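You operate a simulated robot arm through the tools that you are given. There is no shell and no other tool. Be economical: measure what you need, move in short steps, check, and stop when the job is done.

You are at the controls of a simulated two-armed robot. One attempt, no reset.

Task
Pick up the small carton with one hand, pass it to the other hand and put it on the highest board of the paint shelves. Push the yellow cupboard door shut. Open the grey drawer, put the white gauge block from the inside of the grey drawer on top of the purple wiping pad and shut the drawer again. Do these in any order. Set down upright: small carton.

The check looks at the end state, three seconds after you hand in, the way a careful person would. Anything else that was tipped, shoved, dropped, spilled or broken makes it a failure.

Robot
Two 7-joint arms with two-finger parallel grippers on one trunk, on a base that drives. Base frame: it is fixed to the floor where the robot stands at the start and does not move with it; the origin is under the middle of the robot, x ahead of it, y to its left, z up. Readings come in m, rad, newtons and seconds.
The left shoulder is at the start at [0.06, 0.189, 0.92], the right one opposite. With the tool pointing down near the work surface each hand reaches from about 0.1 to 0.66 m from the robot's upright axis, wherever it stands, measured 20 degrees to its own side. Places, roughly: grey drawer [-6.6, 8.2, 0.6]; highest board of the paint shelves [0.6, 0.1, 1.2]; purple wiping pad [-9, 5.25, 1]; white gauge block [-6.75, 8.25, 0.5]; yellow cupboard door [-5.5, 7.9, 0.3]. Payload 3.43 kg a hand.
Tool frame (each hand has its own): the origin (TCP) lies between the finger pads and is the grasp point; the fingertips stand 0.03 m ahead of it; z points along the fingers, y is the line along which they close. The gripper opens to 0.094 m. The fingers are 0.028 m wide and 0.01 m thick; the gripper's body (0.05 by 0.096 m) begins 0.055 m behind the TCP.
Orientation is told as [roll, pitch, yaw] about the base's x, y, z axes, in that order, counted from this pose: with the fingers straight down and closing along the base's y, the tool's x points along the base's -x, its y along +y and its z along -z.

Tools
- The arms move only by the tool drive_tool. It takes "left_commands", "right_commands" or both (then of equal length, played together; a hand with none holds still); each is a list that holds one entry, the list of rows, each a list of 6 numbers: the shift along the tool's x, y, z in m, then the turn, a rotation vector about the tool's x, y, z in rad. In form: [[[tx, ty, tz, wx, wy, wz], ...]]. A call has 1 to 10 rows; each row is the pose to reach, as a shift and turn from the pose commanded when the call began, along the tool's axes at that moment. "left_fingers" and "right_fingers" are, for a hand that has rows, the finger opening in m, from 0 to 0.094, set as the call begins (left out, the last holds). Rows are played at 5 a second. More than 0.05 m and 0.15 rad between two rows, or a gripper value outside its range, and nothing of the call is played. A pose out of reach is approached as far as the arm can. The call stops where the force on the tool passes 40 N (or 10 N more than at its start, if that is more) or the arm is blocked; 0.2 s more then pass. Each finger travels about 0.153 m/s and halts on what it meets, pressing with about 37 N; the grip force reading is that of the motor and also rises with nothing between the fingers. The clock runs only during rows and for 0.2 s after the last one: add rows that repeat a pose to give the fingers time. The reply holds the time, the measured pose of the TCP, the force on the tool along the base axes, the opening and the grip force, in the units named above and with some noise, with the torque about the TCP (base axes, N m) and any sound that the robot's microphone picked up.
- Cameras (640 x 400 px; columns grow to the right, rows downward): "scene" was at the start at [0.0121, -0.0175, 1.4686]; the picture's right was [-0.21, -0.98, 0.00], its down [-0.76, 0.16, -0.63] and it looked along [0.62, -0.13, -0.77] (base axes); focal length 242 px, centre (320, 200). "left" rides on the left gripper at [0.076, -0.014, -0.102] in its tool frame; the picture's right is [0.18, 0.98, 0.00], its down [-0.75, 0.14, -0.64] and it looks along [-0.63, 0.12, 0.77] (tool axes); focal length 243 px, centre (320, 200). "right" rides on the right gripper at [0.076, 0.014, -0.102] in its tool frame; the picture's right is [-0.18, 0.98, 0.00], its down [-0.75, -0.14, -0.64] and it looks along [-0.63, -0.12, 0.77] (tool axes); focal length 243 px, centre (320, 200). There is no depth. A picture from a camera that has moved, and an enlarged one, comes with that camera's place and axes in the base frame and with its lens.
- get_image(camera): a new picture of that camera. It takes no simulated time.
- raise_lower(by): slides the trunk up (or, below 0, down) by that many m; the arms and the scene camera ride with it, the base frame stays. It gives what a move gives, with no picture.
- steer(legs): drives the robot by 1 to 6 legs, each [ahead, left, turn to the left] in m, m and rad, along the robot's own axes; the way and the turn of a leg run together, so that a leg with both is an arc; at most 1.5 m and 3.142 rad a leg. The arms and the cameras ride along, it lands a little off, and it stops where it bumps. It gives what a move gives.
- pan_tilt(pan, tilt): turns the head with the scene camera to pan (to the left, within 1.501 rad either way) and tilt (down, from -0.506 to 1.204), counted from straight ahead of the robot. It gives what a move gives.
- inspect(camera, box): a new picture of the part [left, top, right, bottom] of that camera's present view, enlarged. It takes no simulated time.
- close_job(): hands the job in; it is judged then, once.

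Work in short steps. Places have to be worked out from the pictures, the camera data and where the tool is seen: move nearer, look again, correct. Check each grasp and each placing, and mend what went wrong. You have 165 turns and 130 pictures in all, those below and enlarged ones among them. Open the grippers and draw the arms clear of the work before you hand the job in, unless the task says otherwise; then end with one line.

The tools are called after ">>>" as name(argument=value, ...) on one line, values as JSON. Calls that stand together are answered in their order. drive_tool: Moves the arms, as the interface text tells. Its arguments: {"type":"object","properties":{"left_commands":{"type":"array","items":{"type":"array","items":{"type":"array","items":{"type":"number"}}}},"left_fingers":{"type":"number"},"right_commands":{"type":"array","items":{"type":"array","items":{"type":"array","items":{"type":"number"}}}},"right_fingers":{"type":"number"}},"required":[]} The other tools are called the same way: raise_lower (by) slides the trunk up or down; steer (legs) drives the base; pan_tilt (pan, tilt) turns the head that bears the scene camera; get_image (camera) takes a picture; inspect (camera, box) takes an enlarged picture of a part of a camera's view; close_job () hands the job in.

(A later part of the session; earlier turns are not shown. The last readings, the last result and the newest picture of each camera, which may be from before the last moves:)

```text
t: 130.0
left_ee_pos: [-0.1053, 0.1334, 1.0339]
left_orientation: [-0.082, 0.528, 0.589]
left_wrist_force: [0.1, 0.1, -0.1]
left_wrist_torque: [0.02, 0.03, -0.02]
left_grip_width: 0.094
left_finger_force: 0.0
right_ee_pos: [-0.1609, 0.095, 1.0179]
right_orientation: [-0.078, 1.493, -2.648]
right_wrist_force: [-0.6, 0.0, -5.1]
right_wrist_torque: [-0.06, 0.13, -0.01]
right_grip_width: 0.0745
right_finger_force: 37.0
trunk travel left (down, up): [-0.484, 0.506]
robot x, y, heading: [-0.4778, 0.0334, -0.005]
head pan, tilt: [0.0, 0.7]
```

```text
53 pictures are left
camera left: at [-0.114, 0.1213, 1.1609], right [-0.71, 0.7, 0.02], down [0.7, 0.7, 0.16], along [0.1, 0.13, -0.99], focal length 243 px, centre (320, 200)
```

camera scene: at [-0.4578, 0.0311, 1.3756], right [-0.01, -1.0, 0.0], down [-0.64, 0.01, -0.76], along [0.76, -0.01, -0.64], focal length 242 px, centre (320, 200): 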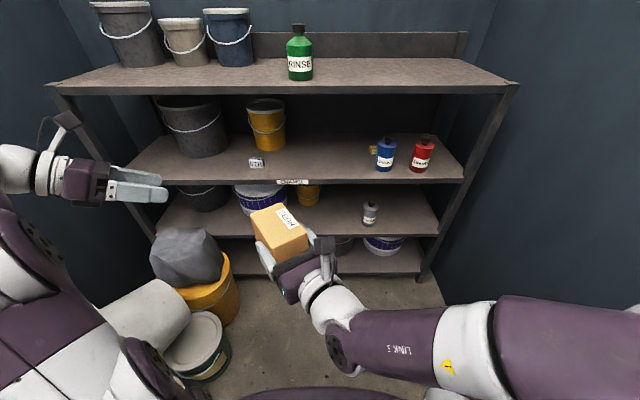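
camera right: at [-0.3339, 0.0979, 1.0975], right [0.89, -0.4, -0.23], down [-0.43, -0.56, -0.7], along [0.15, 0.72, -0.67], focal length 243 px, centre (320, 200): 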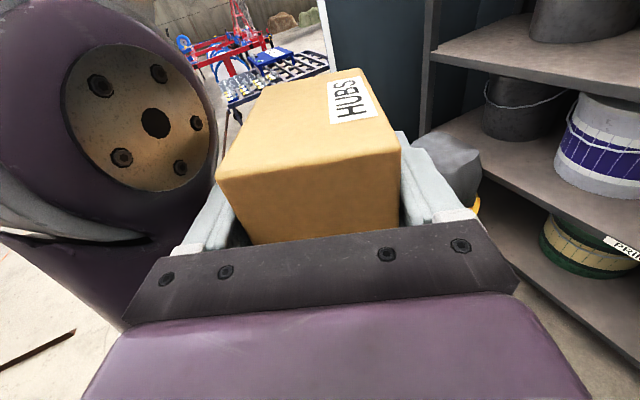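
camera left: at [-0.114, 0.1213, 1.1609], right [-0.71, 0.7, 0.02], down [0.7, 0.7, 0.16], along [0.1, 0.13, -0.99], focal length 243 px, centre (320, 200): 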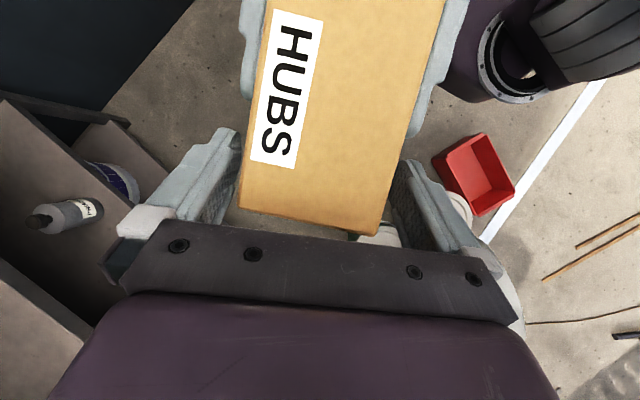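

The fingers straddle the far end without touching. I'll close the left hand, then release the right.

>>> drive_tool(left_commands=[[[0, 0, 0, 0, 0, 0], [0, 0, 0, 0, 0, 0], [0, 0, 0, 0, 0, 0], [0, 0, 0, 0, 0, 0]]], left_fingers=0.045)

>>> drive_tool(right_commands=[[[0, 0, 0, 0, 0, 0], [0, 0, 0, 0, 0, 0], [0, 0, 0, 0, 0, 0]]], right_fingers=0.094)

>>> get_image(camera="left")

```text
t: 131.1
left_ee_pos: [-0.1045, 0.1332, 1.0328]
left_orientation: [-0.087, 0.527, 0.589]
left_wrist_force: [-0.6, -0.2, -0.1]
left_wrist_torque: [0.0, 0.08, -0.28]
left_grip_width: 0.0757
left_finger_force: 36.5
right_ee_pos: [-0.162, 0.0962, 1.0178]
right_orientation: [-0.033, 1.491, -2.6]
right_wrist_force: [0.6, 0.8, -1.8]
right_wrist_torque: [0.04, -0.19, 0.31]
right_grip_width: 0.0744
right_finger_force: 36.8
trunk travel left (down, up): [-0.484, 0.506]
robot x, y, heading: [-0.4796, 0.0342, -0.012]
head pan, tilt: [0.0, 0.7]
stopped in row 4 (right hand): the force on the tool passed its limit at 41 N (the readings are from after the stop); the commanded pose is now the measured one
```

```text
t: 131.9
left_ee_pos: [-0.1048, 0.1327, 1.0327]
left_orientation: [-0.087, 0.527, 0.588]
left_wrist_force: [0.6, 0.0, 0.9]
left_wrist_torque: [0.09, -0.22, -0.02]
left_grip_width: 0.0752
left_finger_force: 36.5
right_ee_pos: [-0.1627, 0.0966, 1.019]
right_orientation: [-0.039, 1.491, -2.605]
right_wrist_force: [0.6, -1.2, 0.2]
right_wrist_torque: [-0.01, 0.02, -0.03]
right_grip_width: 0.0937
right_finger_force: 0.0
trunk travel left (down, up): [-0.484, 0.506]
robot x, y, heading: [-0.4763, 0.0348, -0.01]
head pan, tilt: [0.0, 0.7]
```

```text
52 pictures are left
camera left: at [-0.1134, 0.1212, 1.1608], right [-0.71, 0.7, 0.02], down [0.69, 0.7, 0.16], along [0.1, 0.13, -0.99], focal length 243 px, centre (320, 200)
```

left: 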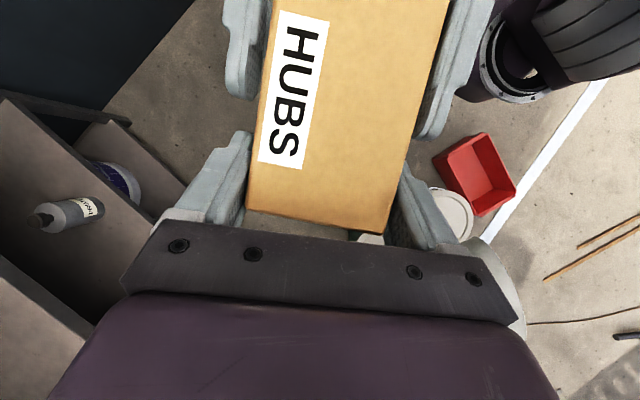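

The left hand holds it and the right is open. I'll withdraw the right hand backward along its axis.

>>> drive_tool(right_commands=[[[0, 0, -0.02, 0, 0, 0], [0, 0, -0.04, 0, 0, 0], [0, 0, -0.06, 0, 0, 0], [0, 0, -0.08, 0, 0, 0], [0, 0, -0.1, 0, 0, 0]]])

>>> get_image(camera="scene")

```text
t: 132.9
left_ee_pos: [-0.1057, 0.1356, 1.0329]
left_orientation: [-0.074, 0.53, 0.593]
left_wrist_force: [-3.5, 7.9, -1.0]
left_wrist_torque: [0.45, -0.14, -0.49]
left_grip_width: 0.0772
left_finger_force: 36.7
right_ee_pos: [-0.1829, 0.1057, 1.0181]
right_orientation: [-0.043, 1.489, -2.625]
right_wrist_force: [3.1, -8.5, 2.0]
right_wrist_torque: [-0.19, -0.05, -0.23]
right_grip_width: 0.0939
right_finger_force: 0.0
right hand out of reach, approached as far as the arm can: row 1, 2, 3, 4
trunk travel left (down, up): [-0.484, 0.506]
robot x, y, heading: [-0.4806, 0.0335, -0.01]
head pan, tilt: [0.0, 0.7]
stopped in row 4 (right hand): the force on the tool passed its limit at 58 N (the readings are from after the stop); the commanded pose is now the measured one
```

```text
51 pictures are left
camera scene: at [-0.4583, 0.0313, 1.3756], right [-0.01, -1.0, 0.0], down [-0.64, 0.01, -0.76], along [0.76, -0.01, -0.64], focal length 242 px, centre (320, 200)
```

scene: 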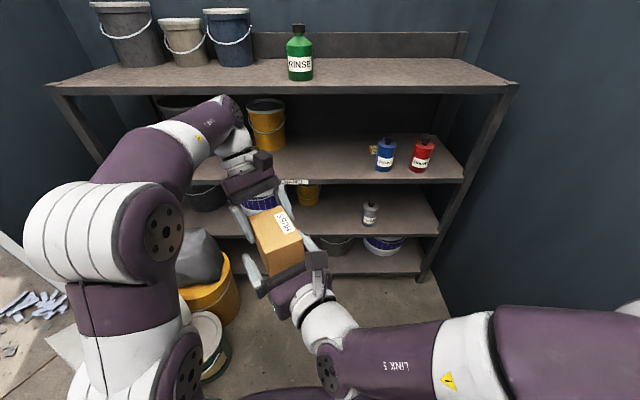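

The right hand drifted sideways against the carton, so I'll move the left hand away forward instead, with a small sideways relief.

>>> drive_tool(left_commands=[[[-0.005, 0.008, -0.002, 0, 0, 0], [-0.025, 0.01, -0.012, 0, 0, 0], [-0.05, 0.01, -0.024, 0, 0, 0], [-0.08, 0.01, -0.038, 0, 0, 0]]])

>>> get_image(camera="left")

```text
t: 133.9
left_ee_pos: [-0.0385, 0.1968, 1.0226]
left_orientation: [-0.076, 0.53, 0.593]
left_wrist_force: [0.8, 0.2, 0.0]
left_wrist_torque: [0.12, -0.2, 0.0]
left_grip_width: 0.0757
left_finger_force: 36.7
right_ee_pos: [-0.1818, 0.1055, 1.016]
right_orientation: [-0.044, 1.487, -2.628]
right_wrist_force: [0.6, -0.5, -0.4]
right_wrist_torque: [0.02, 0.02, 0.01]
right_grip_width: 0.0937
right_finger_force: 0.1
trunk travel left (down, up): [-0.484, 0.506]
robot x, y, heading: [-0.4812, 0.0355, -0.011]
head pan, tilt: [0.0, 0.7]
```

```text
50 pictures are left
camera left: at [-0.0462, 0.1834, 1.1513], right [-0.71, 0.7, 0.03], down [0.7, 0.7, 0.16], along [0.09, 0.13, -0.99], focal length 243 px, centre (320, 200)
```

left: 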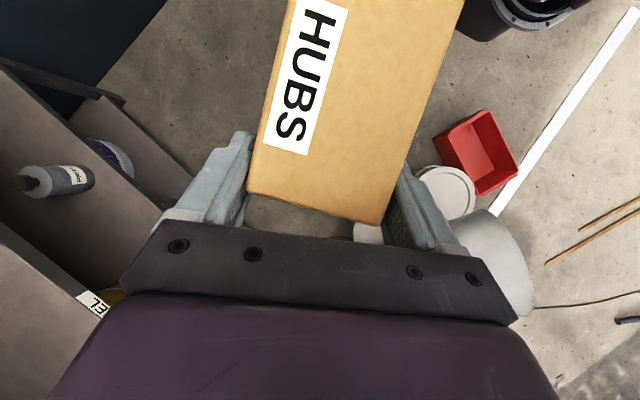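

The pass worked and the left holds the carton alone. Now I'll move the right hand away to a forward-pointing rest pose on its own side.

>>> drive_tool(right_commands=[[[0, 0.02, -0.02, 0, 0, 0], [0, 0.06, -0.02, -0.05, 0, 0], [0, 0.1, -0.01, -0.13, 0, 0], [0, 0.14, 0.0, -0.21, 0, 0], [0, 0.18, 0.02, -0.29, 0, 0], [-0.01, 0.22, 0.035, -0.38, 0, 0], [-0.02, 0.255, 0.055, -0.47, 0, 0], [-0.035, 0.286, 0.072, -0.56, 0, 0]]])

>>> get_image(camera="scene")

```text
t: 135.7
left_ee_pos: [-0.0387, 0.1949, 1.0231]
left_orientation: [-0.077, 0.533, 0.591]
left_wrist_force: [-0.1, 0.6, -0.7]
left_wrist_torque: [0.13, -0.2, 0.0]
left_grip_width: 0.075
left_finger_force: 36.9
right_ee_pos: [0.0278, -0.1034, 0.9754]
right_orientation: [0.509, 1.487, -2.636]
right_wrist_force: [0.3, 0.5, 0.1]
right_wrist_torque: [0.0, 0.0, 0.01]
right_grip_width: 0.0939
right_finger_force: 0.0
right hand out of reach, approached as far as the arm can: row 1, 2, 3, 4, 5, 6, 7
trunk travel left (down, up): [-0.484, 0.506]
robot x, y, heading: [-0.4833, 0.0355, -0.006]
head pan, tilt: [0.0, 0.7]
```

```text
49 pictures are left
camera scene: at [-0.456, 0.0313, 1.3755], right [-0.01, -1.0, 0.0], down [-0.65, 0.01, -0.76], along [0.76, -0.01, -0.65], focal length 242 px, centre (320, 200)
```

scene: 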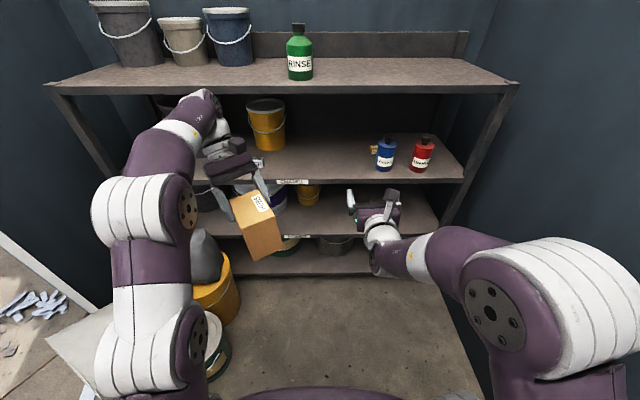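

Upright in the left hand. To keep the right hand clear of the RINSE bottle I'll shift it right, then raise the trunk 0.32 m.

>>> drive_tool(right_commands=[[[0, 0.03, 0, 0, 0, 0], [0, 0.06, 0, 0, 0, 0], [0, 0.1, 0, 0, 0, 0]]])

>>> raise_lower(by=0.32)

>>> steer(legs=[[0.3, 0.055, 0]])

>>> pan_tilt(pan=0, tilt=0.9)

>>> get_image(camera="scene")

```text
t: 136.5
left_ee_pos: [-0.0388, 0.195, 1.0246]
left_orientation: [-0.077, 0.529, 0.592]
left_wrist_force: [-0.6, 0.0, -0.2]
left_wrist_torque: [0.12, -0.17, -0.01]
left_grip_width: 0.0754
left_finger_force: 37.2
right_ee_pos: [0.0202, -0.1089, 0.9837]
right_orientation: [0.511, 1.485, -2.639]
right_wrist_force: [0.3, 0.0, 0.2]
right_wrist_torque: [0.01, -0.01, 0.0]
right_grip_width: 0.0937
right_finger_force: 0.0
right hand out of reach, approached as far as the arm can: row 1, 2, 3
trunk travel left (down, up): [-0.484, 0.506]
robot x, y, heading: [-0.4824, 0.032, -0.015]
head pan, tilt: [0.0, 0.7]
```

```text
t: 139.7
left_ee_pos: [-0.0398, 0.1965, 1.3434]
left_orientation: [-0.077, 0.528, 0.591]
left_wrist_force: [-0.5, 0.4, -4.8]
left_wrist_torque: [0.15, -0.19, -0.01]
left_grip_width: 0.0752
left_finger_force: 36.8
right_ee_pos: [0.0182, -0.1099, 1.3032]
right_orientation: [0.515, 1.488, -2.635]
right_wrist_force: [-0.2, -0.5, 0.6]
right_wrist_torque: [0.01, 0.0, 0.03]
right_grip_width: 0.094
right_finger_force: 0.1
trunk travel left (down, up): [-0.804, 0.186]
robot x, y, heading: [-0.4816, 0.0326, -0.011]
head pan, tilt: [0.0, 0.7]
```

```text
t: 141.7
left_ee_pos: [0.2653, 0.2455, 1.3445]
left_orientation: [-0.079, 0.528, 0.59]
left_wrist_force: [0.2, 1.9, -4.3]
left_wrist_torque: [0.13, -0.21, -0.01]
left_grip_width: 0.0752
left_finger_force: 37.2
right_ee_pos: [0.3241, -0.061, 1.3054]
right_orientation: [0.518, 1.489, -2.634]
right_wrist_force: [0.1, 0.3, -0.4]
right_wrist_torque: [0.01, 0.0, -0.01]
right_grip_width: 0.0941
right_finger_force: 0.1
trunk travel left (down, up): [-0.804, 0.186]
robot x, y, heading: [-0.1738, 0.0844, -0.012]
head pan, tilt: [0.0, 0.7]
```

```text
t: 142.5
left_ee_pos: [0.2673, 0.2451, 1.3439]
left_orientation: [-0.078, 0.531, 0.591]
left_wrist_force: [1.0, 0.2, -4.4]
left_wrist_torque: [0.15, -0.19, -0.01]
left_grip_width: 0.0752
left_finger_force: 36.6
right_ee_pos: [0.3251, -0.0597, 1.3049]
right_orientation: [0.512, 1.487, -2.641]
right_wrist_force: [0.7, -0.2, 0.2]
right_wrist_torque: [-0.01, 0.01, -0.01]
right_grip_width: 0.094
right_finger_force: 0.1
trunk travel left (down, up): [-0.804, 0.186]
robot x, y, heading: [-0.1737, 0.0859, -0.01]
head pan, tilt: [0.0, 0.901]
```

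```text
48 pictures are left
camera scene: at [-0.1604, 0.0827, 1.6794], right [-0.01, -1.0, 0.0], down [-0.78, 0.01, -0.62], along [0.62, -0.01, -0.78], focal length 242 px, centre (320, 200)
```

scene: 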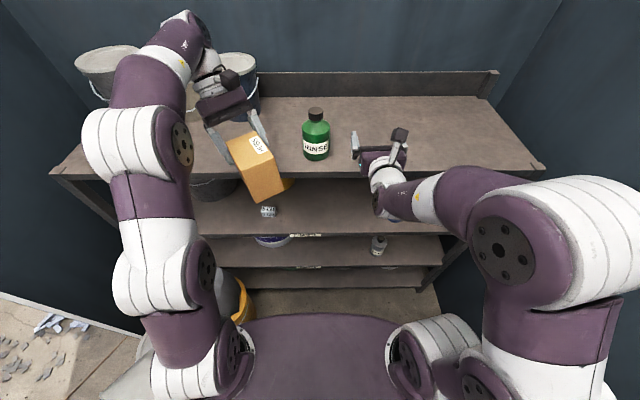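

The path looks clear: bottle at about (0.455, 0.087), carton passing at y ≈ 0.165–0.285. I'll drive forward 0.19 m.

>>> steer(legs=[[0.19, 0.012, 0]])

>>> drive_tool(left_commands=[[[-0.015, -0.008, -0.008, 0, 0, 0], [-0.03, -0.016, -0.015, 0, 0, 0], [-0.03, -0.022, -0.015, 0, 0, 0]]])

>>> get_image(camera="scene")

>>> get_image(camera="left")

```text
t: 144.0
left_ee_pos: [0.4545, 0.2558, 1.3456]
left_orientation: [-0.079, 0.527, 0.592]
left_wrist_force: [-0.6, 0.6, -5.0]
left_wrist_torque: [0.13, -0.19, -0.02]
left_grip_width: 0.0749
left_finger_force: 36.9
right_ee_pos: [0.5124, -0.0499, 1.3053]
right_orientation: [0.524, 1.49, -2.627]
right_wrist_force: [0.5, 0.2, 0.0]
right_wrist_torque: [0.0, 0.01, 0.03]
right_grip_width: 0.094
right_finger_force: 0.1
trunk travel left (down, up): [-0.804, 0.186]
robot x, y, heading: [0.0145, 0.0969, -0.009]
head pan, tilt: [0.0, 0.901]
```

```text
t: 144.8
left_ee_pos: [0.4877, 0.257, 1.3317]
left_orientation: [-0.078, 0.53, 0.591]
left_wrist_force: [-0.1, 0.0, -5.4]
left_wrist_torque: [0.16, -0.16, -0.03]
left_grip_width: 0.0748
left_finger_force: 37.2
left hand out of reach, approached as far as the arm can: row 2, 3
right_ee_pos: [0.5166, -0.049, 1.3041]
right_orientation: [0.509, 1.488, -2.638]
right_wrist_force: [-0.1, 0.8, -0.3]
right_wrist_torque: [-0.01, 0.0, 0.01]
right_grip_width: 0.094
right_finger_force: 0.1
trunk travel left (down, up): [-0.804, 0.186]
robot x, y, heading: [0.0195, 0.0919, -0.008]
head pan, tilt: [0.0, 0.901]
```

```text
47 pictures are left
camera scene: at [0.0294, 0.0918, 1.6794], right [-0.01, -1.0, 0.0], down [-0.78, 0.01, -0.62], along [0.62, -0.01, -0.78], focal length 242 px, centre (320, 200)
```

scene: 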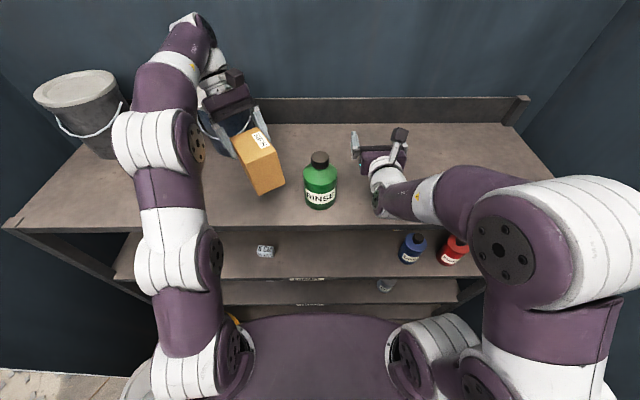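

```text
46 pictures are left
camera left: at [0.4793, 0.2443, 1.4605], right [-0.71, 0.7, 0.03], down [0.7, 0.7, 0.16], along [0.1, 0.14, -0.99], focal length 243 px, centre (320, 200)
```

left: 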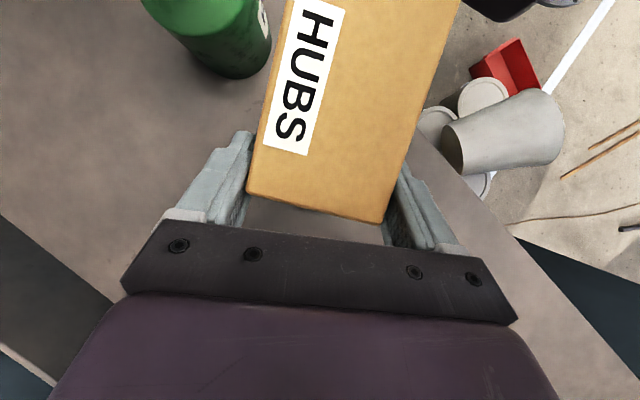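

Position is good: carton over board at about (0.455, 0.236), clear of bottle and bucket. I'll lower the trunk 0.065 m.

>>> raise_lower(by=-0.065)

>>> drive_tool(left_commands=[[[-0.0015, 0.0002, 0.0026, 0, 0, 0], [-0.003, 0.0004, 0.0052, 0, 0, 0], [-0.0045, 0.0007, 0.0077, 0, 0, 0], [-0.006, 0.0009, 0.0103, 0, 0, 0]]])

>>> get_image(camera="scene")

```text
t: 145.9
left_ee_pos: [0.4859, 0.2578, 1.2688]
left_orientation: [-0.078, 0.53, 0.591]
left_wrist_force: [-0.1, -0.1, -4.4]
left_wrist_torque: [0.09, -0.16, 0.01]
left_grip_width: 0.0749
left_finger_force: 37.4
right_ee_pos: [0.5156, -0.0487, 1.2388]
right_orientation: [0.515, 1.489, -2.632]
right_wrist_force: [0.5, -0.3, 0.3]
right_wrist_torque: [-0.02, -0.03, -0.02]
right_grip_width: 0.0942
right_finger_force: 0.1
trunk travel left (down, up): [-0.739, 0.251]
robot x, y, heading: [0.0163, 0.0908, -0.01]
head pan, tilt: [0.0, 0.901]
```

```text
t: 146.9
left_ee_pos: [0.4867, 0.2587, 1.2549]
left_orientation: [-0.078, 0.529, 0.592]
left_wrist_force: [-0.5, -0.7, -5.0]
left_wrist_torque: [0.12, -0.16, 0.04]
left_grip_width: 0.0748
left_finger_force: 37.3
right_ee_pos: [0.5148, -0.049, 1.2385]
right_orientation: [0.513, 1.488, -2.636]
right_wrist_force: [-0.7, 0.6, 0.3]
right_wrist_torque: [-0.02, -0.03, 0.01]
right_grip_width: 0.094
right_finger_force: 0.1
trunk travel left (down, up): [-0.739, 0.251]
robot x, y, heading: [0.0154, 0.0946, -0.012]
head pan, tilt: [0.0, 0.901]
```

```text
45 pictures are left
camera scene: at [0.0288, 0.0922, 1.6144], right [-0.01, -1.0, 0.0], down [-0.78, 0.01, -0.62], along [0.62, -0.01, -0.78], focal length 242 px, centre (320, 200)
```

scene: 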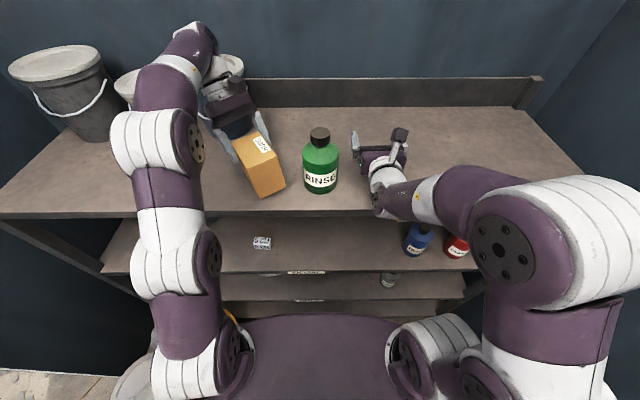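

Still hanging free. I'll lower in 4 mm steps until the load changes.

>>> drive_tool(left_commands=[[[-0.001, 0.0001, 0.0017, 0, 0, 0], [-0.002, 0.0003, 0.0034, 0, 0, 0]]])

>>> drive_tool(left_commands=[[[-0.001, 0.0001, 0.0017, 0, 0, 0], [-0.002, 0.0003, 0.0034, 0, 0, 0]]])

```text
t: 147.5
left_ee_pos: [0.4867, 0.2571, 1.2523]
left_orientation: [-0.076, 0.528, 0.591]
left_wrist_force: [0.5, -0.3, -5.5]
left_wrist_torque: [0.12, -0.19, 0.0]
left_grip_width: 0.0746
left_finger_force: 36.7
right_ee_pos: [0.5142, -0.0492, 1.2401]
right_orientation: [0.514, 1.488, -2.634]
right_wrist_force: [1.0, 0.2, -0.1]
right_wrist_torque: [-0.01, 0.0, -0.02]
right_grip_width: 0.0941
right_finger_force: 0.1
trunk travel left (down, up): [-0.739, 0.251]
robot x, y, heading: [0.0144, 0.0926, -0.01]
head pan, tilt: [0.0, 0.901]
```

```text
t: 148.1
left_ee_pos: [0.4858, 0.2575, 1.2493]
left_orientation: [-0.08, 0.523, 0.59]
left_wrist_force: [3.7, 2.0, 10.2]
left_wrist_torque: [0.73, -0.4, -0.15]
left_grip_width: 0.0746
left_finger_force: 36.8
right_ee_pos: [0.5142, -0.0478, 1.2397]
right_orientation: [0.517, 1.488, -2.633]
right_wrist_force: [-0.7, -0.3, 0.4]
right_wrist_torque: [-0.01, 0.0, -0.02]
right_grip_width: 0.0939
right_finger_force: 0.0
trunk travel left (down, up): [-0.739, 0.251]
robot x, y, heading: [0.0137, 0.0937, -0.01]
head pan, tilt: [0.0, 0.901]
```

The carton is on the board. I'll release and lift straight up with the trunk.

>>> drive_tool(left_commands=[[[0, 0, 0, 0, 0, 0], [0, 0, 0, 0, 0, 0], [0, 0, 0, 0, 0, 0]]], left_fingers=0.094)

>>> raise_lower(by=0.13)

>>> get_image(camera="left")

```text
t: 148.9
left_ee_pos: [0.4861, 0.2572, 1.2486]
left_orientation: [-0.078, 0.528, 0.592]
left_wrist_force: [0.4, -0.4, -0.5]
left_wrist_torque: [0.02, 0.02, 0.03]
left_grip_width: 0.094
left_finger_force: 0.1
right_ee_pos: [0.514, -0.049, 1.24]
right_orientation: [0.516, 1.487, -2.633]
right_wrist_force: [1.4, -0.2, 0.5]
right_wrist_torque: [0.0, -0.01, 0.0]
right_grip_width: 0.0941
right_finger_force: 0.1
trunk travel left (down, up): [-0.739, 0.251]
robot x, y, heading: [0.0149, 0.0955, -0.01]
head pan, tilt: [0.0, 0.901]
```

```text
t: 150.4
left_ee_pos: [0.4863, 0.2589, 1.3785]
left_orientation: [-0.079, 0.528, 0.592]
left_wrist_force: [-0.3, 0.1, 0.6]
left_wrist_torque: [0.01, -0.01, 0.01]
left_grip_width: 0.0939
left_finger_force: 0.1
right_ee_pos: [0.5144, -0.0482, 1.3697]
right_orientation: [0.514, 1.489, -2.637]
right_wrist_force: [-0.4, 0.1, -0.2]
right_wrist_torque: [0.01, -0.01, 0.02]
right_grip_width: 0.0942
right_finger_force: 0.0
trunk travel left (down, up): [-0.869, 0.121]
robot x, y, heading: [0.0172, 0.0942, -0.009]
head pan, tilt: [0.0, 0.901]
```

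```text
44 pictures are left
camera left: at [0.4783, 0.2444, 1.5058], right [-0.71, 0.7, 0.03], down [0.7, 0.7, 0.16], along [0.1, 0.14, -0.99], focal length 243 px, centre (320, 200)
```

left: 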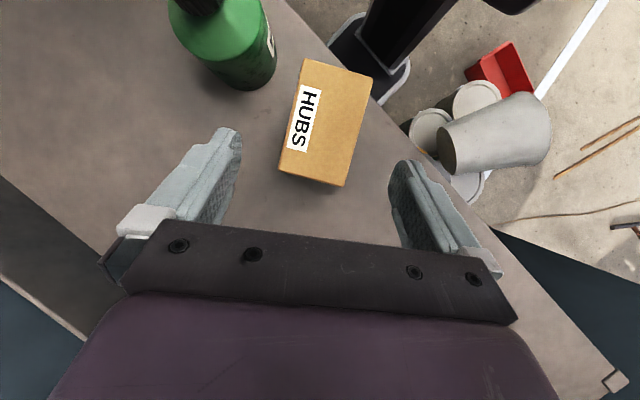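

The carton stands upright on the top board. Now the red can: I'll back off, lower the trunk and bring the right hand to its level grasp pose.

>>> steer(legs=[[-0.46, 0, 0]])

>>> raise_lower(by=-0.385)

>>> drive_tool(right_commands=[[[-0.015, 0.005, 0.03, 0, 0.02, 0], [-0.035, 0.015, 0.06, 0, 0.04, 0], [-0.06, 0.025, 0.09, 0, 0.06, 0], [-0.085, 0.035, 0.12, 0, 0.06, 0], [-0.116, 0.05, 0.14, 0, 0.06, 0]]])

```text
t: 153.2
left_ee_pos: [0.0278, 0.2618, 1.3769]
left_orientation: [-0.077, 0.529, 0.59]
left_wrist_force: [-0.7, 0.4, 0.4]
left_wrist_torque: [-0.05, 0.04, 0.01]
left_grip_width: 0.0938
left_finger_force: 0.1
right_ee_pos: [0.0557, -0.045, 1.3687]
right_orientation: [0.512, 1.488, -2.641]
right_wrist_force: [-0.6, -0.9, -0.6]
right_wrist_torque: [0.0, -0.03, -0.02]
right_grip_width: 0.0938
right_finger_force: 0.0
trunk travel left (down, up): [-0.869, 0.121]
robot x, y, heading: [-0.4441, 0.0966, -0.014]
head pan, tilt: [0.0, 0.901]
```

```text
t: 156.9
left_ee_pos: [0.0258, 0.2616, 0.9948]
left_orientation: [-0.079, 0.528, 0.588]
left_wrist_force: [1.4, -0.6, -0.2]
left_wrist_torque: [-0.01, 0.02, 0.01]
left_grip_width: 0.0938
left_finger_force: 0.1
right_ee_pos: [0.0543, -0.0455, 0.9853]
right_orientation: [0.517, 1.489, -2.633]
right_wrist_force: [0.1, -0.1, 0.8]
right_wrist_torque: [-0.03, -0.01, 0.02]
right_grip_width: 0.0939
right_finger_force: 0.1
trunk travel left (down, up): [-0.484, 0.506]
robot x, y, heading: [-0.4439, 0.1009, -0.01]
head pan, tilt: [0.0, 0.901]
```

```text
t: 158.1
left_ee_pos: [0.0266, 0.2606, 0.9931]
left_orientation: [-0.077, 0.529, 0.589]
left_wrist_force: [0.7, -0.7, -0.1]
left_wrist_torque: [0.0, 0.05, 0.01]
left_grip_width: 0.094
left_finger_force: 0.0
right_ee_pos: [0.1929, -0.0493, 0.8692]
right_orientation: [1.087, 1.522, -2.101]
right_wrist_force: [-0.1, 0.3, 0.1]
right_wrist_torque: [0.01, 0.0, -0.02]
right_grip_width: 0.0939
right_finger_force: 0.0
right hand out of reach, approached as far as the arm can: row 1, 2, 3, 4, 5
trunk travel left (down, up): [-0.484, 0.506]
robot x, y, heading: [-0.4439, 0.0995, -0.007]
head pan, tilt: [0.0, 0.901]
```

The right hand is level. I'll use a small base turn to the right to bring it in line with the can without getting near the wall.

>>> steer(legs=[[0.0, -0.265, 0], [0, 0, -0.083]])

>>> get_image(camera="right")

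```text
t: 160.5
left_ee_pos: [0.0341, -0.0441, 0.9921]
left_orientation: [-0.076, 0.528, 0.506]
left_wrist_force: [0.0, 0.6, -0.4]
left_wrist_torque: [0.01, -0.01, 0.03]
left_grip_width: 0.094
left_finger_force: 0.0
right_ee_pos: [0.1726, -0.3706, 0.8703]
right_orientation: [1.117, 1.527, -2.156]
right_wrist_force: [0.4, -0.8, -0.2]
right_wrist_torque: [0.0, 0.0, 0.01]
right_grip_width: 0.0941
right_finger_force: 0.1
trunk travel left (down, up): [-0.484, 0.506]
robot x, y, heading: [-0.4449, -0.1695, -0.097]
head pan, tilt: [0.0, 0.901]
```

```text
43 pictures are left
camera right: at [0.0716, -0.3673, 0.9499], right [-0.13, -0.98, -0.14], down [-0.64, 0.19, -0.75], along [0.76, -0.01, -0.65], focal length 243 px, centre (320, 200)
```

right: 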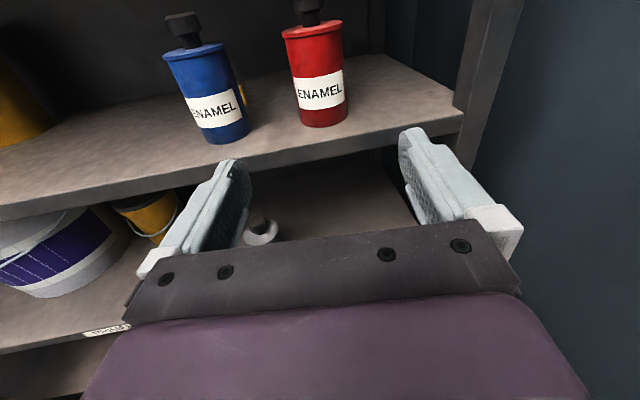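

Aligned: the can is 0.257 m straight ahead of the hand. I'll drive to it in one straight leg.

>>> steer(legs=[[0.257, -0.0043, 0]])

>>> get_image(camera="right")

```text
t: 162.5
left_ee_pos: [0.2597, -0.069, 1.013]
left_orientation: [-0.099, 0.494, 0.507]
left_wrist_force: [-0.4, -0.1, 0.2]
left_wrist_torque: [0.03, 0.05, 0.0]
left_grip_width: 0.094
left_finger_force: 0.1
right_ee_pos: [0.4101, -0.3888, 0.8801]
right_orientation: [1.492, 1.533, -1.766]
right_wrist_force: [-0.2, -0.4, -0.3]
right_wrist_torque: [-0.02, -0.02, 0.02]
right_grip_width: 0.094
right_finger_force: 0.0
trunk travel left (down, up): [-0.484, 0.506]
robot x, y, heading: [-0.2034, -0.1919, -0.086]
head pan, tilt: [0.0, 0.901]
stopped in leg 1: the robot was blocked; the commanded pose is now the measured one
```

```text
42 pictures are left
camera right: at [0.3061, -0.3887, 0.9586], right [-0.12, -0.98, -0.15], down [-0.63, 0.19, -0.76], along [0.77, 0.0, -0.64], focal length 243 px, centre (320, 200)
```

right: 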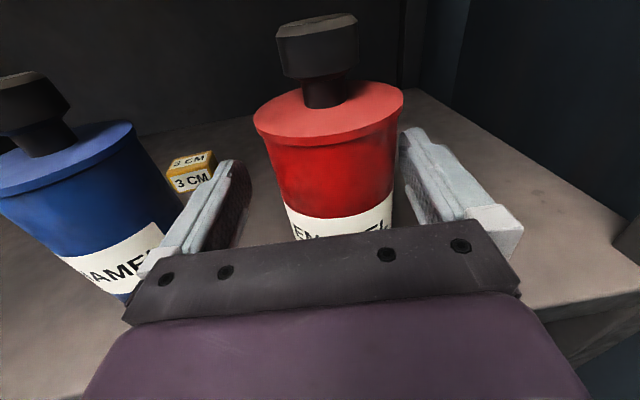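

The left wrist met the edge of the top board. I'll pull the left hand back before going on.

>>> drive_tool(left_commands=[[[0.017, 0.014, 0.009, 0, 0, 0], [0.034, 0.028, 0.018, 0, 0, 0], [0.052, 0.042, 0.027, 0, 0, 0], [0.07, 0.056, 0.036, 0, 0, 0], [0.09, 0.072, 0.047, 0, 0, 0]]])

>>> pan_tilt(pan=0.3, tilt=0.5)

>>> get_image(camera="scene")

```text
t: 163.7
left_ee_pos: [0.1538, -0.0574, 0.9996]
left_orientation: [-0.087, 0.519, 0.507]
left_wrist_force: [-0.6, 0.0, -0.3]
left_wrist_torque: [0.01, 0.01, 0.0]
left_grip_width: 0.094
left_finger_force: 0.1
right_ee_pos: [0.4245, -0.3883, 0.8701]
right_orientation: [1.145, 1.524, -2.118]
right_wrist_force: [-0.6, 0.2, -0.6]
right_wrist_torque: [-0.02, 0.0, -0.01]
right_grip_width: 0.0941
right_finger_force: 0.0
trunk travel left (down, up): [-0.484, 0.506]
robot x, y, heading: [-0.2, -0.1952, -0.086]
head pan, tilt: [0.0, 0.901]
```

```text
t: 164.6
left_ee_pos: [0.1564, -0.0586, 0.9989]
left_orientation: [-0.088, 0.519, 0.51]
left_wrist_force: [-0.6, -0.4, -0.1]
left_wrist_torque: [0.02, 0.0, 0.01]
left_grip_width: 0.0941
left_finger_force: 0.1
right_ee_pos: [0.4262, -0.3878, 0.8708]
right_orientation: [1.126, 1.523, -2.132]
right_wrist_force: [-0.1, 0.3, 0.5]
right_wrist_torque: [-0.01, 0.0, -0.01]
right_grip_width: 0.0939
right_finger_force: 0.1
trunk travel left (down, up): [-0.484, 0.506]
robot x, y, heading: [-0.1961, -0.1936, -0.083]
head pan, tilt: [0.3, 0.499]
```

```text
41 pictures are left
camera scene: at [-0.1731, -0.1717, 1.3932], right [0.21, -0.98, 0.0], down [-0.47, -0.1, -0.88], along [0.86, 0.19, -0.48], focal length 242 px, centre (320, 200)
```

scene: 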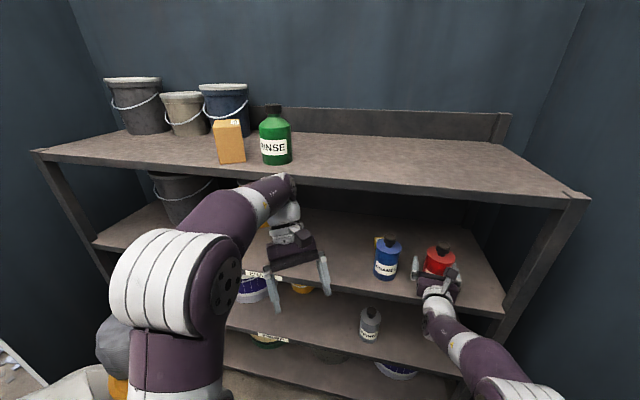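

Carton and bottle are undisturbed. The hand is now 1.1 cm left of the can's centre, so I'll correct sideways and close gently.

>>> drive_tool(right_commands=[[[-0.001, 0.006, 0.002, 0, 0, 0], [-0.002, 0.011, 0.003, 0, 0, 0], [-0.002, 0.011, 0.003, 0, 0, 0]]])

>>> get_image(camera="right")

```text
t: 165.4
left_ee_pos: [0.1545, -0.0594, 0.999]
left_orientation: [-0.086, 0.518, 0.509]
left_wrist_force: [-0.1, -0.7, 0.5]
left_wrist_torque: [0.03, -0.01, -0.03]
left_grip_width: 0.0937
left_finger_force: 0.1
right_ee_pos: [0.4265, -0.3942, 0.8712]
right_orientation: [1.098, 1.523, -2.174]
right_wrist_force: [-0.5, -0.2, -0.5]
right_wrist_torque: [0.01, -0.02, 0.03]
right_grip_width: 0.0938
right_finger_force: 0.0
right hand out of reach, approached as far as the arm can: row 2, 3
trunk travel left (down, up): [-0.484, 0.506]
robot x, y, heading: [-0.1989, -0.195, -0.087]
head pan, tilt: [0.3, 0.499]
```

```text
40 pictures are left
camera right: at [0.3255, -0.3925, 0.9497], right [-0.13, -0.98, -0.14], down [-0.64, 0.19, -0.74], along [0.76, -0.01, -0.65], focal length 243 px, centre (320, 200)
```

right: 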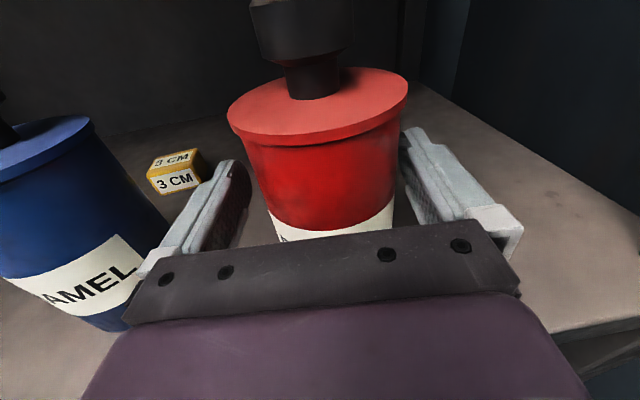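

5 mm remain; I'll nudge the base right, then close.

>>> steer(legs=[[0.002, -0.0055, 0]])

>>> drive_tool(right_commands=[[[0, 0, 0, 0, 0, 0], [0, 0, 0, 0, 0, 0], [0, 0, 0, 0, 0, 0], [0, 0, 0, 0, 0, 0]]], right_fingers=0.05)

>>> raise_lower(by=0.03)

```text
t: 166.1
left_ee_pos: [0.1578, -0.0655, 0.9992]
left_orientation: [-0.084, 0.517, 0.512]
left_wrist_force: [0.6, -0.5, -0.3]
left_wrist_torque: [0.04, -0.01, 0.0]
left_grip_width: 0.0939
left_finger_force: 0.1
right_ee_pos: [0.4298, -0.3993, 0.8706]
right_orientation: [1.09, 1.524, -2.181]
right_wrist_force: [0.3, 0.4, -0.2]
right_wrist_torque: [0.01, -0.03, -0.03]
right_grip_width: 0.0942
right_finger_force: 0.0
trunk travel left (down, up): [-0.484, 0.506]
robot x, y, heading: [-0.1994, -0.1978, -0.083]
head pan, tilt: [0.3, 0.499]
```

```text
t: 167.1
left_ee_pos: [0.157, -0.0638, 1.0]
left_orientation: [-0.085, 0.518, 0.511]
left_wrist_force: [-0.4, 0.0, -0.1]
left_wrist_torque: [-0.01, -0.01, 0.01]
left_grip_width: 0.0939
left_finger_force: 0.0
right_ee_pos: [0.428, -0.3992, 0.8709]
right_orientation: [1.112, 1.523, -2.158]
right_wrist_force: [-0.6, 2.2, 2.4]
right_wrist_torque: [0.39, -0.02, 0.07]
right_grip_width: 0.0726
right_finger_force: 37.2
trunk travel left (down, up): [-0.484, 0.506]
robot x, y, heading: [-0.2009, -0.1998, -0.083]
head pan, tilt: [0.3, 0.499]
```

```text
t: 167.9
left_ee_pos: [0.1576, -0.0644, 1.0291]
left_orientation: [-0.084, 0.517, 0.51]
left_wrist_force: [0.3, 0.3, 0.0]
left_wrist_torque: [0.01, 0.02, -0.02]
left_grip_width: 0.0939
left_finger_force: 0.1
right_ee_pos: [0.4299, -0.4007, 0.8992]
right_orientation: [1.061, 1.524, -2.208]
right_wrist_force: [-0.7, -0.3, -4.8]
right_wrist_torque: [0.03, 0.03, 0.0]
right_grip_width: 0.0721
right_finger_force: 36.7
trunk travel left (down, up): [-0.514, 0.476]
robot x, y, heading: [-0.1987, -0.1999, -0.084]
head pan, tilt: [0.3, 0.499]
```

The can is lifted. I'll back out along the hand axis, straighten the base and move over toward its original place.

>>> steer(legs=[[-0.22, 0.01, 0], [0, 0, 0.084], [0, 0.34, 0]])

```text
t: 171.9
left_ee_pos: [-0.0743, 0.3356, 1.0299]
left_orientation: [-0.086, 0.516, 0.595]
left_wrist_force: [0.3, 0.2, -0.7]
left_wrist_torque: [-0.05, 0.01, 0.01]
left_grip_width: 0.0942
left_finger_force: 0.0
right_ee_pos: [0.2258, 0.0234, 0.9001]
right_orientation: [1.09, 1.525, -2.094]
right_wrist_force: [0.4, -0.3, -3.5]
right_wrist_torque: [-0.01, 0.05, -0.02]
right_grip_width: 0.0718
right_finger_force: 37.5
trunk travel left (down, up): [-0.514, 0.476]
robot x, y, heading: [-0.415, 0.1673, 0.002]
head pan, tilt: [0.3, 0.499]
```

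Remaining offset is (0.212, -0.057). I'll move sideways first, then in.

>>> steer(legs=[[0, -0.0574, 0], [0.2118, 0, 0]])

>>> get_image(camera="right")

```text
t: 174.1
left_ee_pos: [0.1378, 0.2788, 1.0283]
left_orientation: [-0.083, 0.519, 0.596]
left_wrist_force: [0.9, 0.9, 0.3]
left_wrist_torque: [-0.03, 0.05, -0.03]
left_grip_width: 0.094
left_finger_force: 0.0
right_ee_pos: [0.4363, -0.0336, 0.8991]
right_orientation: [1.058, 1.524, -2.126]
right_wrist_force: [-0.6, -0.2, -4.3]
right_wrist_torque: [-0.01, 0.04, -0.01]
right_grip_width: 0.0719
right_finger_force: 37.3
trunk travel left (down, up): [-0.514, 0.476]
robot x, y, heading: [-0.2025, 0.1134, 0.001]
head pan, tilt: [0.3, 0.499]
```

```text
39 pictures are left
camera right: at [0.3352, -0.0399, 0.9787], right [-0.05, -0.99, -0.14], down [-0.65, 0.14, -0.74], along [0.75, 0.06, -0.65], focal length 243 px, centre (320, 200)
```

right: 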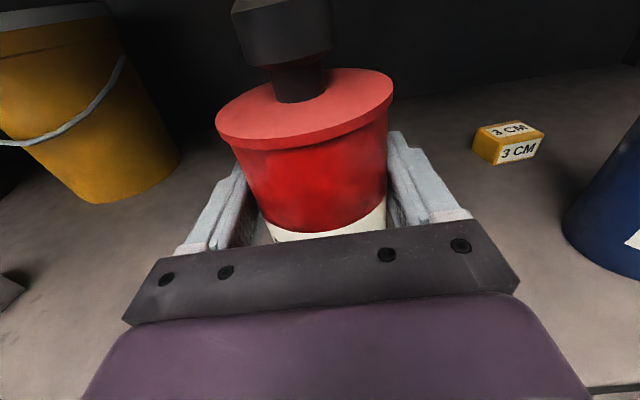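

The can is over its original spot, within about 1 mm. I'll lower it until it touches and release.

>>> raise_lower(by=-0.027)

>>> drive_tool(right_commands=[[[-0.001, 0, 0, 0, 0, 0], [-0.002, 0, 0, 0, 0, 0], [-0.003, 0, 0, 0, 0, 0]]])

```text
t: 174.8
left_ee_pos: [0.1364, 0.2779, 1.0024]
left_orientation: [-0.085, 0.519, 0.598]
left_wrist_force: [0.7, -1.2, 1.1]
left_wrist_torque: [-0.01, -0.01, 0.04]
left_grip_width: 0.094
left_finger_force: 0.1
right_ee_pos: [0.4357, -0.0328, 0.872]
right_orientation: [1.066, 1.523, -2.114]
right_wrist_force: [-0.1, -0.6, -4.4]
right_wrist_torque: [0.01, 0.02, 0.01]
right_grip_width: 0.0716
right_finger_force: 36.5
trunk travel left (down, up): [-0.487, 0.503]
robot x, y, heading: [-0.2088, 0.1119, 0.003]
head pan, tilt: [0.3, 0.499]
```

```text
t: 175.6
left_ee_pos: [0.1369, 0.278, 1.0024]
left_orientation: [-0.085, 0.518, 0.595]
left_wrist_force: [-0.8, 0.4, -0.5]
left_wrist_torque: [0.02, -0.03, 0.02]
left_grip_width: 0.0938
left_finger_force: 0.1
right_ee_pos: [0.4367, -0.0324, 0.8715]
right_orientation: [1.122, 1.524, -2.063]
right_wrist_force: [-0.5, 1.0, 1.4]
right_wrist_torque: [0.23, 0.01, 0.02]
right_grip_width: 0.0718
right_finger_force: 36.9
trunk travel left (down, up): [-0.487, 0.503]
robot x, y, heading: [-0.2084, 0.1095, 0.006]
head pan, tilt: [0.3, 0.499]
```

It's touching. I'll release, then back straight out (the hand's heading is only -2.5°).

>>> drive_tool(right_commands=[[[0, 0, 0, 0, 0, 0], [0, 0, 0, 0, 0, 0], [0, 0, 0, 0, 0, 0]]], right_fingers=0.094)

>>> steer(legs=[[-0.25, 0.008, 0], [-0.3, 0, 0]])

>>> pan_tilt(pan=0, tilt=0.4)

>>> get_image(camera="scene")

```text
t: 176.4
left_ee_pos: [0.1362, 0.2789, 1.0018]
left_orientation: [-0.086, 0.519, 0.598]
left_wrist_force: [0.8, 0.0, 0.3]
left_wrist_torque: [-0.03, 0.01, -0.01]
left_grip_width: 0.0939
left_finger_force: 0.1
right_ee_pos: [0.4354, -0.032, 0.8698]
right_orientation: [1.083, 1.526, -2.106]
right_wrist_force: [-0.4, 0.0, 0.9]
right_wrist_torque: [0.01, -0.02, 0.02]
right_grip_width: 0.0942
right_finger_force: 0.0
trunk travel left (down, up): [-0.487, 0.503]
robot x, y, heading: [-0.2007, 0.1122, 0.004]
head pan, tilt: [0.3, 0.499]
```

```text
t: 179.9
left_ee_pos: [-0.418, 0.2847, 1.0034]
left_orientation: [-0.085, 0.516, 0.594]
left_wrist_force: [-0.5, -0.1, 1.4]
left_wrist_torque: [-0.02, -0.06, 0.0]
left_grip_width: 0.094
left_finger_force: 0.0
right_ee_pos: [-0.1185, -0.0258, 0.8712]
right_orientation: [1.098, 1.522, -2.087]
right_wrist_force: [-0.6, 0.1, -0.6]
right_wrist_torque: [0.01, 0.01, 0.0]
right_grip_width: 0.0942
right_finger_force: 0.1
trunk travel left (down, up): [-0.487, 0.503]
robot x, y, heading: [-0.7607, 0.1166, -0.002]
head pan, tilt: [0.3, 0.499]
```

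```text
t: 180.7
left_ee_pos: [-0.4174, 0.2855, 1.0029]
left_orientation: [-0.085, 0.517, 0.595]
left_wrist_force: [0.2, -1.3, -1.1]
left_wrist_torque: [-0.01, 0.01, -0.01]
left_grip_width: 0.0939
left_finger_force: 0.0
right_ee_pos: [-0.1175, -0.0256, 0.8698]
right_orientation: [1.082, 1.525, -2.104]
right_wrist_force: [-0.1, 0.3, 0.8]
right_wrist_torque: [-0.01, -0.01, -0.01]
right_grip_width: 0.094
right_finger_force: 0.0
trunk travel left (down, up): [-0.487, 0.503]
robot x, y, heading: [-0.7613, 0.119, 0.003]
head pan, tilt: [0.0, 0.4]
```

```text
38 pictures are left
camera scene: at [-0.7291, 0.1183, 1.4054], right [0.0, -1.0, 0.0], down [-0.39, 0.0, -0.92], along [0.92, 0.0, -0.39], focal length 242 px, centre (320, 200)
```

scene: 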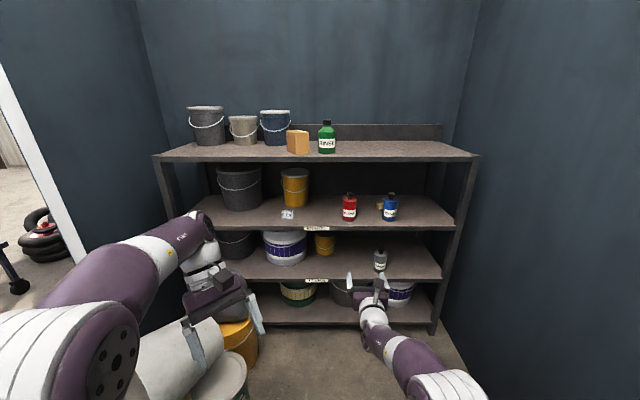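

Everything on the shelves is in order: carton on the top board, red can back in place. Now for the far stations: I'll turn left in place and look at the yard.

>>> steer(legs=[[-0.15, 0, 0], [0, 0, 1.57]])

>>> pan_tilt(pan=0.6, tilt=0.4)

>>> get_image(camera="scene")

```text
t: 185.9
left_ee_pos: [-1.0757, 0.4604, 1.002]
left_orientation: [-0.084, 0.519, 2.17]
left_wrist_force: [0.2, -0.1, 0.3]
left_wrist_torque: [0.0, 0.04, -0.01]
left_grip_width: 0.0942
left_finger_force: 0.0
right_ee_pos: [-0.7655, 0.761, 0.8709]
right_orientation: [1.081, 1.523, -0.529]
right_wrist_force: [0.8, 0.0, 0.5]
right_wrist_torque: [0.0, -0.03, -0.03]
right_grip_width: 0.0939
right_finger_force: 0.1
trunk travel left (down, up): [-0.487, 0.503]
robot x, y, heading: [-0.9065, 0.1171, 1.574]
head pan, tilt: [0.0, 0.4]
```

```text
t: 186.9
left_ee_pos: [-1.0756, 0.462, 1.0032]
left_orientation: [-0.085, 0.52, 2.17]
left_wrist_force: [0.8, -0.4, 0.2]
left_wrist_torque: [-0.01, -0.02, -0.03]
left_grip_width: 0.0939
left_finger_force: 0.1
right_ee_pos: [-0.7658, 0.7617, 0.8701]
right_orientation: [1.082, 1.523, -0.531]
right_wrist_force: [-0.1, 0.5, -0.8]
right_wrist_torque: [-0.01, -0.05, 0.04]
right_grip_width: 0.0942
right_finger_force: 0.1
trunk travel left (down, up): [-0.487, 0.503]
robot x, y, heading: [-0.9115, 0.119, 1.573]
head pan, tilt: [0.6, 0.4]
```

```text
37 pictures are left
camera scene: at [-0.9639, 0.1344, 1.4054], right [0.82, 0.57, 0.0], down [0.22, -0.32, -0.92], along [-0.52, 0.76, -0.39], focal length 242 px, centre (320, 200)
```

scene: 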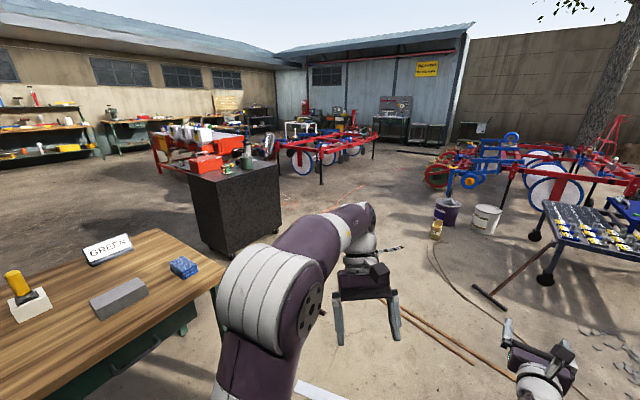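

A bench and a black cabinet stand on the left, with planks and a striped stick on the floor ahead. I'll look down at the floor near me to plan the route.

>>> pan_tilt(pan=0.5, tilt=0.8)

>>> get_image(camera="scene")

```text
t: 187.8
left_ee_pos: [-1.0759, 0.4621, 1.0018]
left_orientation: [-0.086, 0.519, 2.169]
left_wrist_force: [0.0, -0.4, -0.8]
left_wrist_torque: [0.06, -0.03, 0.01]
left_grip_width: 0.094
left_finger_force: 0.0
right_ee_pos: [-0.7657, 0.7609, 0.8708]
right_orientation: [1.081, 1.524, -0.531]
right_wrist_force: [0.0, 0.5, 0.1]
right_wrist_torque: [0.02, -0.03, 0.0]
right_grip_width: 0.0939
right_finger_force: 0.0
trunk travel left (down, up): [-0.487, 0.503]
robot x, y, heading: [-0.9084, 0.1161, 1.572]
head pan, tilt: [0.499, 0.799]
```

```text
36 pictures are left
camera scene: at [-0.9502, 0.1288, 1.3704], right [0.88, 0.48, 0.0], down [0.35, -0.63, -0.7], along [-0.34, 0.61, -0.72], focal length 242 px, centre (320, 200)
```

scene: 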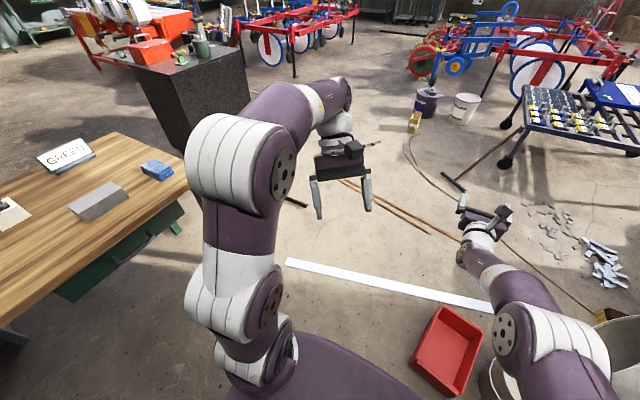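

The route to the far side is a corridor at about x = -2.3 between the machines. I'll go to (-1.1, 0.45), turn toward it and proceed in short legs, watching for bumps.

>>> steer(legs=[[0.334, 0.192, 0], [0, 0, 0.66], [0.6, 0, 0]])

```text
t: 195.0
left_ee_pos: [-1.816, 1.1032, 1.0032]
left_orientation: [-0.084, 0.519, 2.82]
left_wrist_force: [-0.3, 0.6, -0.6]
left_wrist_torque: [-0.03, -0.01, 0.0]
left_grip_width: 0.0938
left_finger_force: 0.0
right_ee_pos: [-1.7507, 1.5289, 0.8695]
right_orientation: [1.072, 1.523, 0.111]
right_wrist_force: [-0.5, 0.0, 0.0]
right_wrist_torque: [0.02, -0.01, 0.02]
right_grip_width: 0.094
right_finger_force: 0.0
trunk travel left (down, up): [-0.487, 0.503]
robot x, y, heading: [-1.4744, 0.9308, 2.229]
head pan, tilt: [0.499, 0.799]
```

No bump so far. I'll continue across to the corridor.

>>> steer(legs=[[1.2, 0, 0]])

>>> pan_tilt(pan=0, tilt=0.4)

>>> get_image(camera="scene")

```text
t: 196.4
left_ee_pos: [-1.8515, 1.1489, 1.0019]
left_orientation: [-0.085, 0.519, 2.819]
left_wrist_force: [0.0, 0.5, 0.3]
left_wrist_torque: [0.0, 0.02, 0.0]
left_grip_width: 0.0943
left_finger_force: 0.0
right_ee_pos: [-1.7864, 1.5759, 0.8711]
right_orientation: [1.108, 1.525, 0.146]
right_wrist_force: [0.6, 0.0, -0.2]
right_wrist_torque: [0.0, -0.03, 0.03]
right_grip_width: 0.0942
right_finger_force: 0.1
trunk travel left (down, up): [-0.487, 0.503]
robot x, y, heading: [-1.5126, 0.978, 2.225]
head pan, tilt: [0.499, 0.799]
stopped in leg 1: the robot was blocked; the commanded pose is now the measured one
```

```text
t: 197.4
left_ee_pos: [-1.852, 1.1489, 1.0035]
left_orientation: [-0.086, 0.519, 2.821]
left_wrist_force: [0.2, -0.2, 0.2]
left_wrist_torque: [-0.01, -0.01, -0.02]
left_grip_width: 0.0941
left_finger_force: 0.0
right_ee_pos: [-1.7873, 1.5774, 0.8708]
right_orientation: [1.098, 1.524, 0.14]
right_wrist_force: [0.7, -0.5, 0.0]
right_wrist_torque: [0.0, -0.01, 0.0]
right_grip_width: 0.0941
right_finger_force: 0.2
trunk travel left (down, up): [-0.487, 0.503]
robot x, y, heading: [-1.5125, 0.9758, 2.224]
head pan, tilt: [0.0, 0.4]
```

```text
35 pictures are left
camera scene: at [-1.5342, 1.0026, 1.4054], right [0.79, 0.61, 0.0], down [0.24, -0.31, -0.92], along [-0.56, 0.73, -0.39], focal length 242 px, centre (320, 200)
```

scene: 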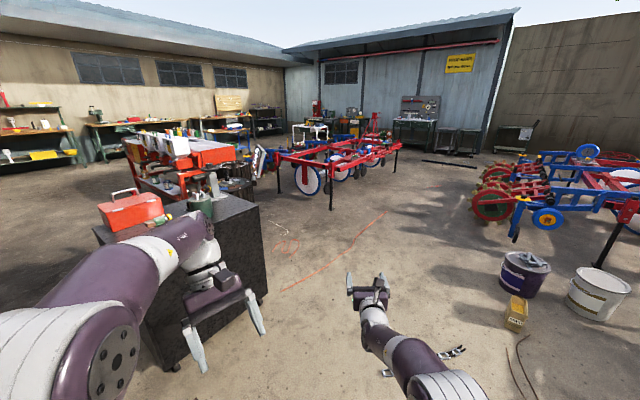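

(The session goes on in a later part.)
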